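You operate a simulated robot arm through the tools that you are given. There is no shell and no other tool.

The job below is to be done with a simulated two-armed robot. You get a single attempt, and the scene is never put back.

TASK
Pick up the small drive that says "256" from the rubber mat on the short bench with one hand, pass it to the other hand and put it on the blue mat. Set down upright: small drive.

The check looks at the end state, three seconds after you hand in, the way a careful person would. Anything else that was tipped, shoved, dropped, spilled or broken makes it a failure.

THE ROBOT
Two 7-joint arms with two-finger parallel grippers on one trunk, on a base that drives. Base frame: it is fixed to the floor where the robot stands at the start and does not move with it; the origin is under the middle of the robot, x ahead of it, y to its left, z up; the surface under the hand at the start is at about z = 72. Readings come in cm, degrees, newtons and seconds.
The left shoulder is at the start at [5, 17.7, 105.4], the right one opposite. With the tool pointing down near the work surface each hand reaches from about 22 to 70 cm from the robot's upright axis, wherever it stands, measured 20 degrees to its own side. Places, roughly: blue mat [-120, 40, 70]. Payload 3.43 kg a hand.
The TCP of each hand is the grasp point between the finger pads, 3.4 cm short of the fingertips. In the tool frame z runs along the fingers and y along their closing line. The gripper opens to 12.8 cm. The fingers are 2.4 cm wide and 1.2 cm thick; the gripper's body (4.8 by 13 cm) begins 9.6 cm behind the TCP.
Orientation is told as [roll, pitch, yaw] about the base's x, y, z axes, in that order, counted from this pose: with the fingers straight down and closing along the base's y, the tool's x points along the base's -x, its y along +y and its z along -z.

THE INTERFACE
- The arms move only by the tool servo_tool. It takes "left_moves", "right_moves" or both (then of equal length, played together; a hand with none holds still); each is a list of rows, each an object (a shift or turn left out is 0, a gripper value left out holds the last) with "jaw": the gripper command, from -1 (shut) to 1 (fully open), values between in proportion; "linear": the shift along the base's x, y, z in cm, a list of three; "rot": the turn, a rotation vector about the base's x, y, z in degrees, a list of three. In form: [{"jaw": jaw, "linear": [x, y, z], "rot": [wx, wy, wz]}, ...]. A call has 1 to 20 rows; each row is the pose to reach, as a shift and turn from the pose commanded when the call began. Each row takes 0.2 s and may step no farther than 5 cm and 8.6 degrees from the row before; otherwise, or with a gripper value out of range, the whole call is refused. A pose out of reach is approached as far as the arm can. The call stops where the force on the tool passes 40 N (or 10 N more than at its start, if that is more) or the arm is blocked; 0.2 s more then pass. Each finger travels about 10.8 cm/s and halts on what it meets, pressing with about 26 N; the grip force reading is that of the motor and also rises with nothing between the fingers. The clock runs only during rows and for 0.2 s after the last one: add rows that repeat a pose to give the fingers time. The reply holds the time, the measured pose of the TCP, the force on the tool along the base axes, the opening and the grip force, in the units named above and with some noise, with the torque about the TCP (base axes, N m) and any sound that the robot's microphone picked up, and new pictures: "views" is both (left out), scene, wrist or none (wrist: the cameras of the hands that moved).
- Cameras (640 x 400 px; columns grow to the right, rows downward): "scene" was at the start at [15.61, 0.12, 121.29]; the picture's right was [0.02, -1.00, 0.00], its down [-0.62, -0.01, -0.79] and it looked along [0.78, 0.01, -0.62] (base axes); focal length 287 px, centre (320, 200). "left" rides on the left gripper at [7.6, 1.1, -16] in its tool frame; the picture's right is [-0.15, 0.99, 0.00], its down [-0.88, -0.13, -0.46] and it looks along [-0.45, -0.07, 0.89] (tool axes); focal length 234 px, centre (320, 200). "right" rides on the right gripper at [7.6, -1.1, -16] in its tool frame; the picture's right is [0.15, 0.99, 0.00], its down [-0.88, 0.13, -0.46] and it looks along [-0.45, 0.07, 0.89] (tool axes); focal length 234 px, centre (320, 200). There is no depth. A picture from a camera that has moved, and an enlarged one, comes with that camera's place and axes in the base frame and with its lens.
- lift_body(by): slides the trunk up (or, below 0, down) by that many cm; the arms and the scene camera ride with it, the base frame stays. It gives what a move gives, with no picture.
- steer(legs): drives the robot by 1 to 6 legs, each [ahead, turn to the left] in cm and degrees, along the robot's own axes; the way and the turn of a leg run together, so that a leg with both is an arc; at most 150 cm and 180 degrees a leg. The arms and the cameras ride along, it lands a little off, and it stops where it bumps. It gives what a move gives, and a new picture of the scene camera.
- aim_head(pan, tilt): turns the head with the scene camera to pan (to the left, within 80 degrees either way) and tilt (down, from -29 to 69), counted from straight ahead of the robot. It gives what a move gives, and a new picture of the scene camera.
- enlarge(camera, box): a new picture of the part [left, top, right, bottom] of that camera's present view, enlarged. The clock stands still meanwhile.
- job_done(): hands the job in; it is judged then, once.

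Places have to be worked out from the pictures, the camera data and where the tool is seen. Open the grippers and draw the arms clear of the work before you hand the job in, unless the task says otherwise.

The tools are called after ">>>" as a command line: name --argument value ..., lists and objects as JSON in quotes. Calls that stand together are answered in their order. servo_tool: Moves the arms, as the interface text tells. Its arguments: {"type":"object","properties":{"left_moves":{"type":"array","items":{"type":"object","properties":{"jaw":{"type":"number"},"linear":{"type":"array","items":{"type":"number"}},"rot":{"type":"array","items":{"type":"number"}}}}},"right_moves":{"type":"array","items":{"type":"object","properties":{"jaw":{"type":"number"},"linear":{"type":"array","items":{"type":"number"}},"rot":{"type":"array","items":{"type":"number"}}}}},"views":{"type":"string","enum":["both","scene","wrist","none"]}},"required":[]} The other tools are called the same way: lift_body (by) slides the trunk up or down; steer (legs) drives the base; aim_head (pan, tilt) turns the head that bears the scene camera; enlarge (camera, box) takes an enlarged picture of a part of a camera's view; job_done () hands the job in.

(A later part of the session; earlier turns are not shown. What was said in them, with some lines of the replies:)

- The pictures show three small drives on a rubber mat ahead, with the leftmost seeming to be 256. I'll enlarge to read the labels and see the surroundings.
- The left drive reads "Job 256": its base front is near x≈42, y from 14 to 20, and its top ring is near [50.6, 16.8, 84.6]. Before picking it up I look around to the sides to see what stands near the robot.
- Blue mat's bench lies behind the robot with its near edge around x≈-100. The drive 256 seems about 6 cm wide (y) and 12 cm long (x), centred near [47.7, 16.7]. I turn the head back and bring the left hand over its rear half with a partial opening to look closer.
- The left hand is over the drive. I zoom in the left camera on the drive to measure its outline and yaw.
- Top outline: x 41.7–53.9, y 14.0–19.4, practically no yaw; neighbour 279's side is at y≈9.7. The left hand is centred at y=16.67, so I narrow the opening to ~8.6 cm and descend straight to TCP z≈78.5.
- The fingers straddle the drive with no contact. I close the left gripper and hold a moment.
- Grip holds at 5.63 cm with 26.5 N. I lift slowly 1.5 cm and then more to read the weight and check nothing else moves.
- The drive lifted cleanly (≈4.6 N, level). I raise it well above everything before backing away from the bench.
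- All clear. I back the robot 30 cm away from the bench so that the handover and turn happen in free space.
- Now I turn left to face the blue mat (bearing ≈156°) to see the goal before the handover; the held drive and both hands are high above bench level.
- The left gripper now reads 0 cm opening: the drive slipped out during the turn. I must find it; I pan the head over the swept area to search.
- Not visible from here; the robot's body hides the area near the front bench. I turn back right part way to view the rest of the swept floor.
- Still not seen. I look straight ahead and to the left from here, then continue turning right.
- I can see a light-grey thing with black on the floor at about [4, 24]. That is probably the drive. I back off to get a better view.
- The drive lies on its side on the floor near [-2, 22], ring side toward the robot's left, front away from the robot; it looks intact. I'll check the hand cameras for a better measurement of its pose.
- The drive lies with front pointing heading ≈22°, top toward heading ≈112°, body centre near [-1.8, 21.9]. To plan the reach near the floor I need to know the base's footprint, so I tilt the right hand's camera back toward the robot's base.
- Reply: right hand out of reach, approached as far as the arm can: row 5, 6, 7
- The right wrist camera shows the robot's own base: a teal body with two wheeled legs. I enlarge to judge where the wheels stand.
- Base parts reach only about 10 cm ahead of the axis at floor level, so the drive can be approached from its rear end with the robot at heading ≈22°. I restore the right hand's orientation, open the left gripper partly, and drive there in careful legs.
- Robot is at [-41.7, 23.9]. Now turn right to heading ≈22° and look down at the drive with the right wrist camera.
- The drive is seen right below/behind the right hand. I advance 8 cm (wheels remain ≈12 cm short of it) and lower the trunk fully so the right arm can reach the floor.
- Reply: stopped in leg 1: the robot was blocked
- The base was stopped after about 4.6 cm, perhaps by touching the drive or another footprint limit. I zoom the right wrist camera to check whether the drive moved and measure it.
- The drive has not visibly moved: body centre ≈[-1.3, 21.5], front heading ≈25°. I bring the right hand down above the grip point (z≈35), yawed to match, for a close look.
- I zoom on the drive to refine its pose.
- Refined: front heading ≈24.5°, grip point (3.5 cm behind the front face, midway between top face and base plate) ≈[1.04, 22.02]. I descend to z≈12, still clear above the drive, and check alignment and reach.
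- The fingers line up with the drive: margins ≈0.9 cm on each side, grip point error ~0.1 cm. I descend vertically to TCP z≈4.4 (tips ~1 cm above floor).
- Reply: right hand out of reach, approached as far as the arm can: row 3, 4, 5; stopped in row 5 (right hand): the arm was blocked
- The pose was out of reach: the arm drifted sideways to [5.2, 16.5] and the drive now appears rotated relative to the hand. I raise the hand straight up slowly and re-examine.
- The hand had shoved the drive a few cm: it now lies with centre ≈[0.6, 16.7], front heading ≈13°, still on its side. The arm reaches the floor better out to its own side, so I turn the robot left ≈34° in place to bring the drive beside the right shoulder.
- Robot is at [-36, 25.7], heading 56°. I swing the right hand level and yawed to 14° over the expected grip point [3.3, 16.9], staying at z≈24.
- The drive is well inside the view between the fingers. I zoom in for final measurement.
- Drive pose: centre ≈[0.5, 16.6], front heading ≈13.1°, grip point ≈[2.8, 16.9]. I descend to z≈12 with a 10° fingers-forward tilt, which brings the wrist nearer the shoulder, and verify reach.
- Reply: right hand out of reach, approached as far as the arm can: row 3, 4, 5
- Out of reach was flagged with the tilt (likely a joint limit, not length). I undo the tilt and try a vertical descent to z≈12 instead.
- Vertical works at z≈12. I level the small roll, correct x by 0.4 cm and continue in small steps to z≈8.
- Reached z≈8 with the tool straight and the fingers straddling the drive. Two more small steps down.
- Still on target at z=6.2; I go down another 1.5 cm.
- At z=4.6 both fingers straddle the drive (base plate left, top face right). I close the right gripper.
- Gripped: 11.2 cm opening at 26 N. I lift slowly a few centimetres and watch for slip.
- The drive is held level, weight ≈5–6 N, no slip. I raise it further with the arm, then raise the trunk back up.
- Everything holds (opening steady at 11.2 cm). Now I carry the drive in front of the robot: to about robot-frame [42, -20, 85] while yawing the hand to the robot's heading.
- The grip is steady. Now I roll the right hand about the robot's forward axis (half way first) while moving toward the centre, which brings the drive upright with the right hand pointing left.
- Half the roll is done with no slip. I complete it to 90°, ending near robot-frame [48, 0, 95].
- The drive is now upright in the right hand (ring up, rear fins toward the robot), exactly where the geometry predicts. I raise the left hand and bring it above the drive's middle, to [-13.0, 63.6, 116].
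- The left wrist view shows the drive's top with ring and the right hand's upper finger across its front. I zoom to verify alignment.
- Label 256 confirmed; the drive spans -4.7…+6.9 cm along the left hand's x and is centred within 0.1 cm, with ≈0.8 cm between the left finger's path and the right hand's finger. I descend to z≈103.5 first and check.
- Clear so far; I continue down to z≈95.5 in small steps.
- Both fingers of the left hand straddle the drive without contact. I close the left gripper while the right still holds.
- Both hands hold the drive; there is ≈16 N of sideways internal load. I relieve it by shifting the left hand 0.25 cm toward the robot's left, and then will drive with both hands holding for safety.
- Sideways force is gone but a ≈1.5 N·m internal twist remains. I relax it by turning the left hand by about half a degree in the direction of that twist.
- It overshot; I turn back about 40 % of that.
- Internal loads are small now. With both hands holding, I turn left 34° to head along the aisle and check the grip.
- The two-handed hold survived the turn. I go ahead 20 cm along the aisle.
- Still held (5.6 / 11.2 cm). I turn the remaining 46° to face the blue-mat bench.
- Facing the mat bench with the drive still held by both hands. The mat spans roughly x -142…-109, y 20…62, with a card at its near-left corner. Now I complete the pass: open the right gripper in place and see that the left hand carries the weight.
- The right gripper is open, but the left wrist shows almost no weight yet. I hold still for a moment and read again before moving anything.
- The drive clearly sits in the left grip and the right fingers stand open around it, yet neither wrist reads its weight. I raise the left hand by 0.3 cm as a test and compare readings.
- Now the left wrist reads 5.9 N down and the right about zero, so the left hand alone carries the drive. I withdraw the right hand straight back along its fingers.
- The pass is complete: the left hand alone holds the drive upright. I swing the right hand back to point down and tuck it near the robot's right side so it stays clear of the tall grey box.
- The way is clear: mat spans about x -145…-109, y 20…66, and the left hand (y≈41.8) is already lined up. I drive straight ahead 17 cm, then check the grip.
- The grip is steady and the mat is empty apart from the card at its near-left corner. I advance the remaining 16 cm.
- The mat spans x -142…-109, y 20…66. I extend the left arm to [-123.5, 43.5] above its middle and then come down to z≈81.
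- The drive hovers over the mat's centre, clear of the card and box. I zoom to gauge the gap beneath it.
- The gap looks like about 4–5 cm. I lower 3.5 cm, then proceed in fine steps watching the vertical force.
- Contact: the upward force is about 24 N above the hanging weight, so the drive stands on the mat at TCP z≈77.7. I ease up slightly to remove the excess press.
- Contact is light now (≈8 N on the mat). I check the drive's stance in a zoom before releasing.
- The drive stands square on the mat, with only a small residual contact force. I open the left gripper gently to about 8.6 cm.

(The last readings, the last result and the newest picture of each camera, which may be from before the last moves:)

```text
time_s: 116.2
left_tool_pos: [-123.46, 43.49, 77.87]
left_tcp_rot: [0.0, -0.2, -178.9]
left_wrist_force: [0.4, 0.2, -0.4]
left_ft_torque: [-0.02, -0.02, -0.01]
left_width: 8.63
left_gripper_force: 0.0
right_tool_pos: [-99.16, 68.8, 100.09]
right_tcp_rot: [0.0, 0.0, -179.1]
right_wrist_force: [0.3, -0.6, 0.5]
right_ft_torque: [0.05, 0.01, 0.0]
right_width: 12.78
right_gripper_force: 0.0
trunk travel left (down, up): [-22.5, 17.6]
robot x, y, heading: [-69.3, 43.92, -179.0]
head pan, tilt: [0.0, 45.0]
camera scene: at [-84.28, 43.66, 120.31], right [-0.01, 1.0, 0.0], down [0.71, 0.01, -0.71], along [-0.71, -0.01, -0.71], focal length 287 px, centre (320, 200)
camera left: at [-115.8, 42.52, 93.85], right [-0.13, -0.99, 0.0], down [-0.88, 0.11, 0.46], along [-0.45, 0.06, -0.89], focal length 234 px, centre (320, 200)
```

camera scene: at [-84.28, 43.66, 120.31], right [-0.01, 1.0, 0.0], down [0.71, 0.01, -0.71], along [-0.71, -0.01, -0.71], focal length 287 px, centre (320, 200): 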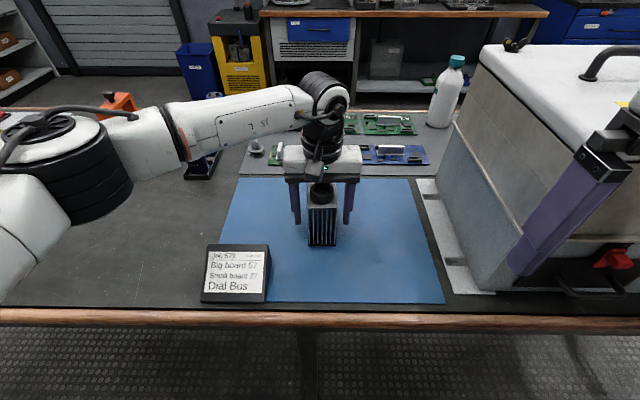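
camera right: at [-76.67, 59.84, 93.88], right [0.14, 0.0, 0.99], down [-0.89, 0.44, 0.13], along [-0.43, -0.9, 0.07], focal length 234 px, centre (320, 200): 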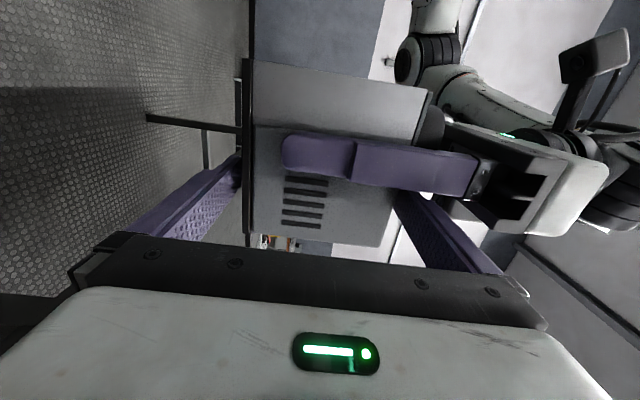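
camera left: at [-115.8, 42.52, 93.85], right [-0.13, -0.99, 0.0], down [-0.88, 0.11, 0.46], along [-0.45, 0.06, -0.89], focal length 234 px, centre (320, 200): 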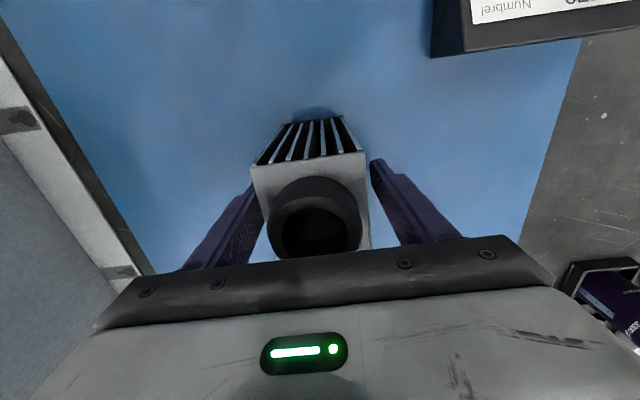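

Released: no forces on the hand and the drive stands upright by itself. I raise the left hand straight up, slowly at first.

>>> servo_tool --left_moves '[{"jaw": 0.45, "linear": [0, 0, 0.5]}, {"jaw": 0.45, "linear": [0, 0, 1.5]}, {"jaw": 0.45, "linear": [0, 0, 3]}, {"jaw": 0.45, "linear": [0, 0, 5]}, {"jaw": 0.45, "linear": [0, 0, 8]}, {"jaw": 0.45, "linear": [0, 0, 11.5]}, {"jaw": 0.45, "linear": [0, 0, 15]}, {"jaw": 0.45, "linear": [0, 0, 18.5]}, {"jaw": 0.45, "linear": [0, 0, 21]}, {"jaw": 0.45, "linear": [0, 0, 21]}]' --views "both"

```text
time_s: 118.4
left_tool_pos: [-123.44, 43.44, 99.0]
left_tcp_rot: [0.1, -0.1, -179.0]
left_wrist_force: [-0.7, -1.0, 0.1]
left_ft_torque: [-0.01, 0.01, -0.05]
left_width: 9.26
left_gripper_force: 0.2
right_tool_pos: [-99.0, 68.65, 99.97]
right_tcp_rot: [0.0, 0.0, -179.2]
right_wrist_force: [-0.4, 0.1, 0.1]
right_ft_torque: [-0.02, -0.04, -0.01]
right_width: 12.81
right_gripper_force: 0.0
trunk travel left (down, up): [-22.5, 17.6]
robot x, y, heading: [-69.24, 43.76, -179.4]
head pan, tilt: [0.0, 45.0]
camera scene: at [-84.28, 43.66, 120.31], right [-0.01, 1.0, 0.0], down [0.71, 0.01, -0.71], along [-0.71, -0.01, -0.71], focal length 287 px, centre (320, 200)
camera left: at [-115.86, 42.46, 115.01], right [-0.13, -0.99, 0.0], down [-0.88, 0.12, 0.46], along [-0.45, 0.06, -0.89], focal length 234 px, centre (320, 200)
```

scene: 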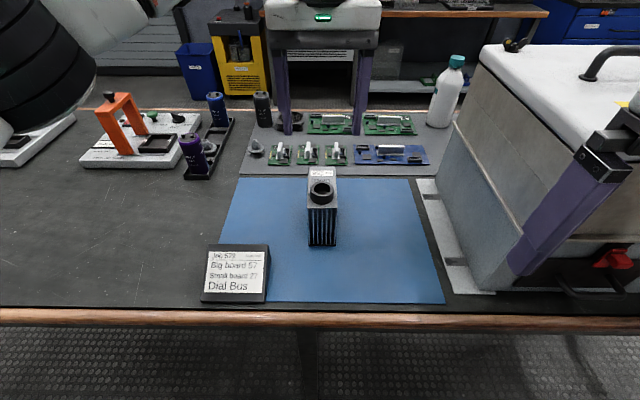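
left: 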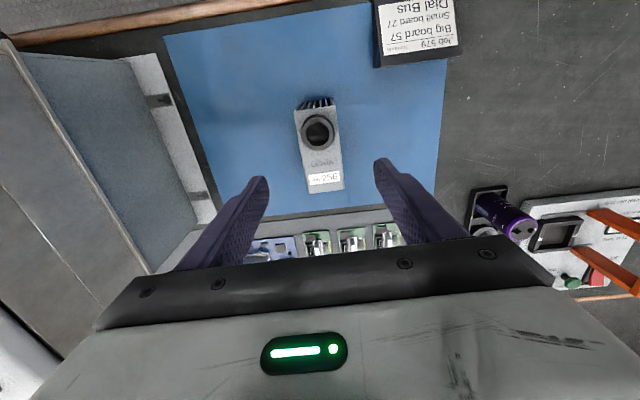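

The drive stands on the blue mat. I zoom to confirm it is upright and that neighbours are undisturbed.

>>> enlarge --camera "scene" --box '[200, 130, 460, 310]'

>>> enlarge --camera "left" --box '[240, 70, 400, 210]'

```text
2.22 times, centred on (330, 220) of scene
camera zoom: at [-84.28, 43.66, 120.31], right [-0.01, 1.0, 0.0], down [0.71, 0.01, -0.71], along [-0.71, -0.01, -0.71], focal length 638 px, centre (298, 156)
```

zoom: 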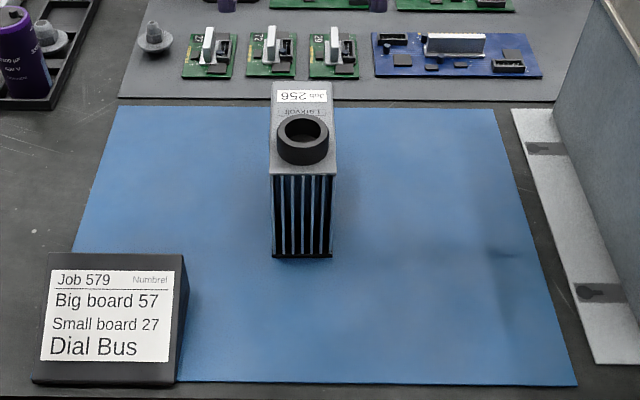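

```text
2.86 times, centred on (320, 140) of left
camera zoom: at [-115.86, 42.46, 115.01], right [-0.13, -0.99, 0.0], down [-0.88, 0.12, 0.46], along [-0.45, 0.06, -0.89], focal length 669 px, centre (320, 371)
```

zoom: 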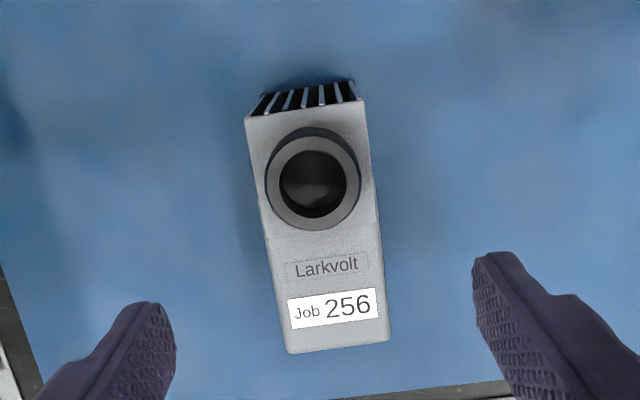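

The drive reads "Job 256", upright in the middle of the mat; card, boards and box are untouched. I back the robot straight away from the bench and open the left gripper fully.

>>> steer --legs '[[-30, 0]]'

>>> servo_tool --left_moves '[{"jaw": 1}, {"jaw": 1}, {"jaw": 1}]' --views "scene"

```text
time_s: 120.4
left_tool_pos: [-93.59, 43.86, 99.1]
left_tcp_rot: [-0.1, -0.3, -178.9]
left_wrist_force: [0.1, -0.2, 0.3]
left_ft_torque: [0.03, 0.02, -0.01]
left_width: 9.25
left_gripper_force: 0.0
right_tool_pos: [-69.2, 69.16, 100.04]
right_tcp_rot: [0.0, -0.1, -179.2]
right_wrist_force: [0.8, -0.9, 0.5]
right_ft_torque: [-0.03, 0.02, -0.01]
right_width: 12.8
right_gripper_force: 0.1
trunk travel left (down, up): [-22.5, 17.6]
robot x, y, heading: [-39.22, 44.17, -179.4]
head pan, tilt: [0.0, 45.0]
camera scene: at [-54.35, 44.1, 120.32], right [-0.01, 1.0, 0.0], down [0.71, 0.01, -0.71], along [-0.71, -0.01, -0.71], focal length 287 px, centre (320, 200)
```

scene: 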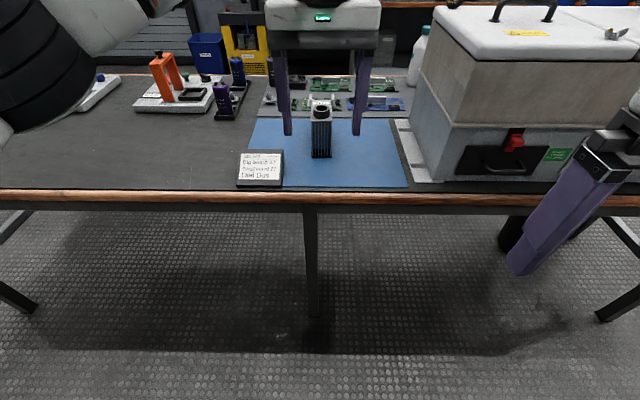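

```text
time_s: 121.2
left_tool_pos: [-93.71, 43.85, 98.87]
left_tcp_rot: [0.0, -0.2, -178.9]
left_wrist_force: [0.8, 0.4, 0.2]
left_ft_torque: [0.0, 0.03, 0.03]
left_width: 12.82
left_gripper_force: 0.0
right_tool_pos: [-69.32, 69.24, 100.05]
right_tcp_rot: [0.0, 0.0, -179.2]
right_wrist_force: [0.3, -0.1, -0.8]
right_ft_torque: [-0.01, 0.01, 0.01]
right_width: 12.79
right_gripper_force: 0.0
trunk travel left (down, up): [-22.5, 17.6]
robot x, y, heading: [-39.28, 44.32, -179.2]
head pan, tilt: [0.0, 45.0]
camera scene: at [-54.39, 44.1, 120.31], right [-0.01, 1.0, 0.0], down [0.71, 0.01, -0.71], along [-0.71, -0.01, -0.71], focal length 287 px, centre (320, 200)
```

scene: 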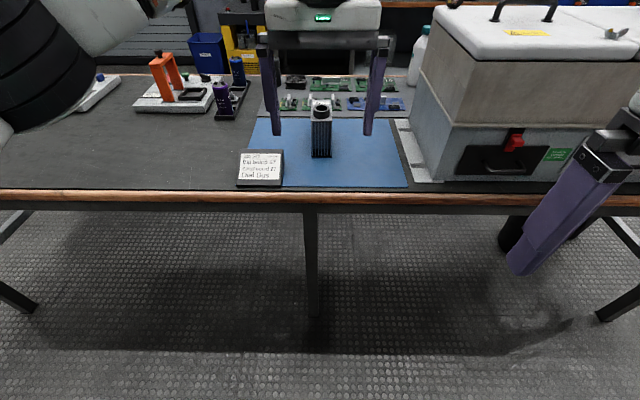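

Drive 256 stands upright on the blue mat. Both grippers are open and the arms are clear of the bench. One thing to note: during the first carry it slipped out of the left hand and fell to the floor. I picked it up with the right hand, passed it to the left and set it down, and nothing else looks disturbed in the pictures. I hand the job in.

>>> job_done

```text
The job is handed in.
```

The small drive "256" is standing upright in the middle of the blue mat. It was dropped once on the way. I've handed the job in, and no result came back with the hand-in.

- **The drop:** the left hand took the drive off the rubber mat. While the robot was turning, it slipped out and fell to the floor, landing on its side. I don't know why it slipped.
- **Recovery:** my first reach for it on the floor was out of range, and the right hand pushed the drive a few centimetres. I moved the robot and picked it up with the right hand.
- **Pass:** the right hand passed it to the left, with both hands holding it while the robot turned. The left hand then set it down.
- **Condition:** the drive looks intact in the pictures and its label reads "Job 256". I can't tell from pictures whether the fall damaged anything inside.
- **Surroundings:** the card, circuit boards and grey box around the blue mat are where they were. The other drives and parts on the first bench also looked unchanged in the pictures taken after the drop. I did not go back for a final look at that bench.

Both grippers are open and the arms are clear of the bench.
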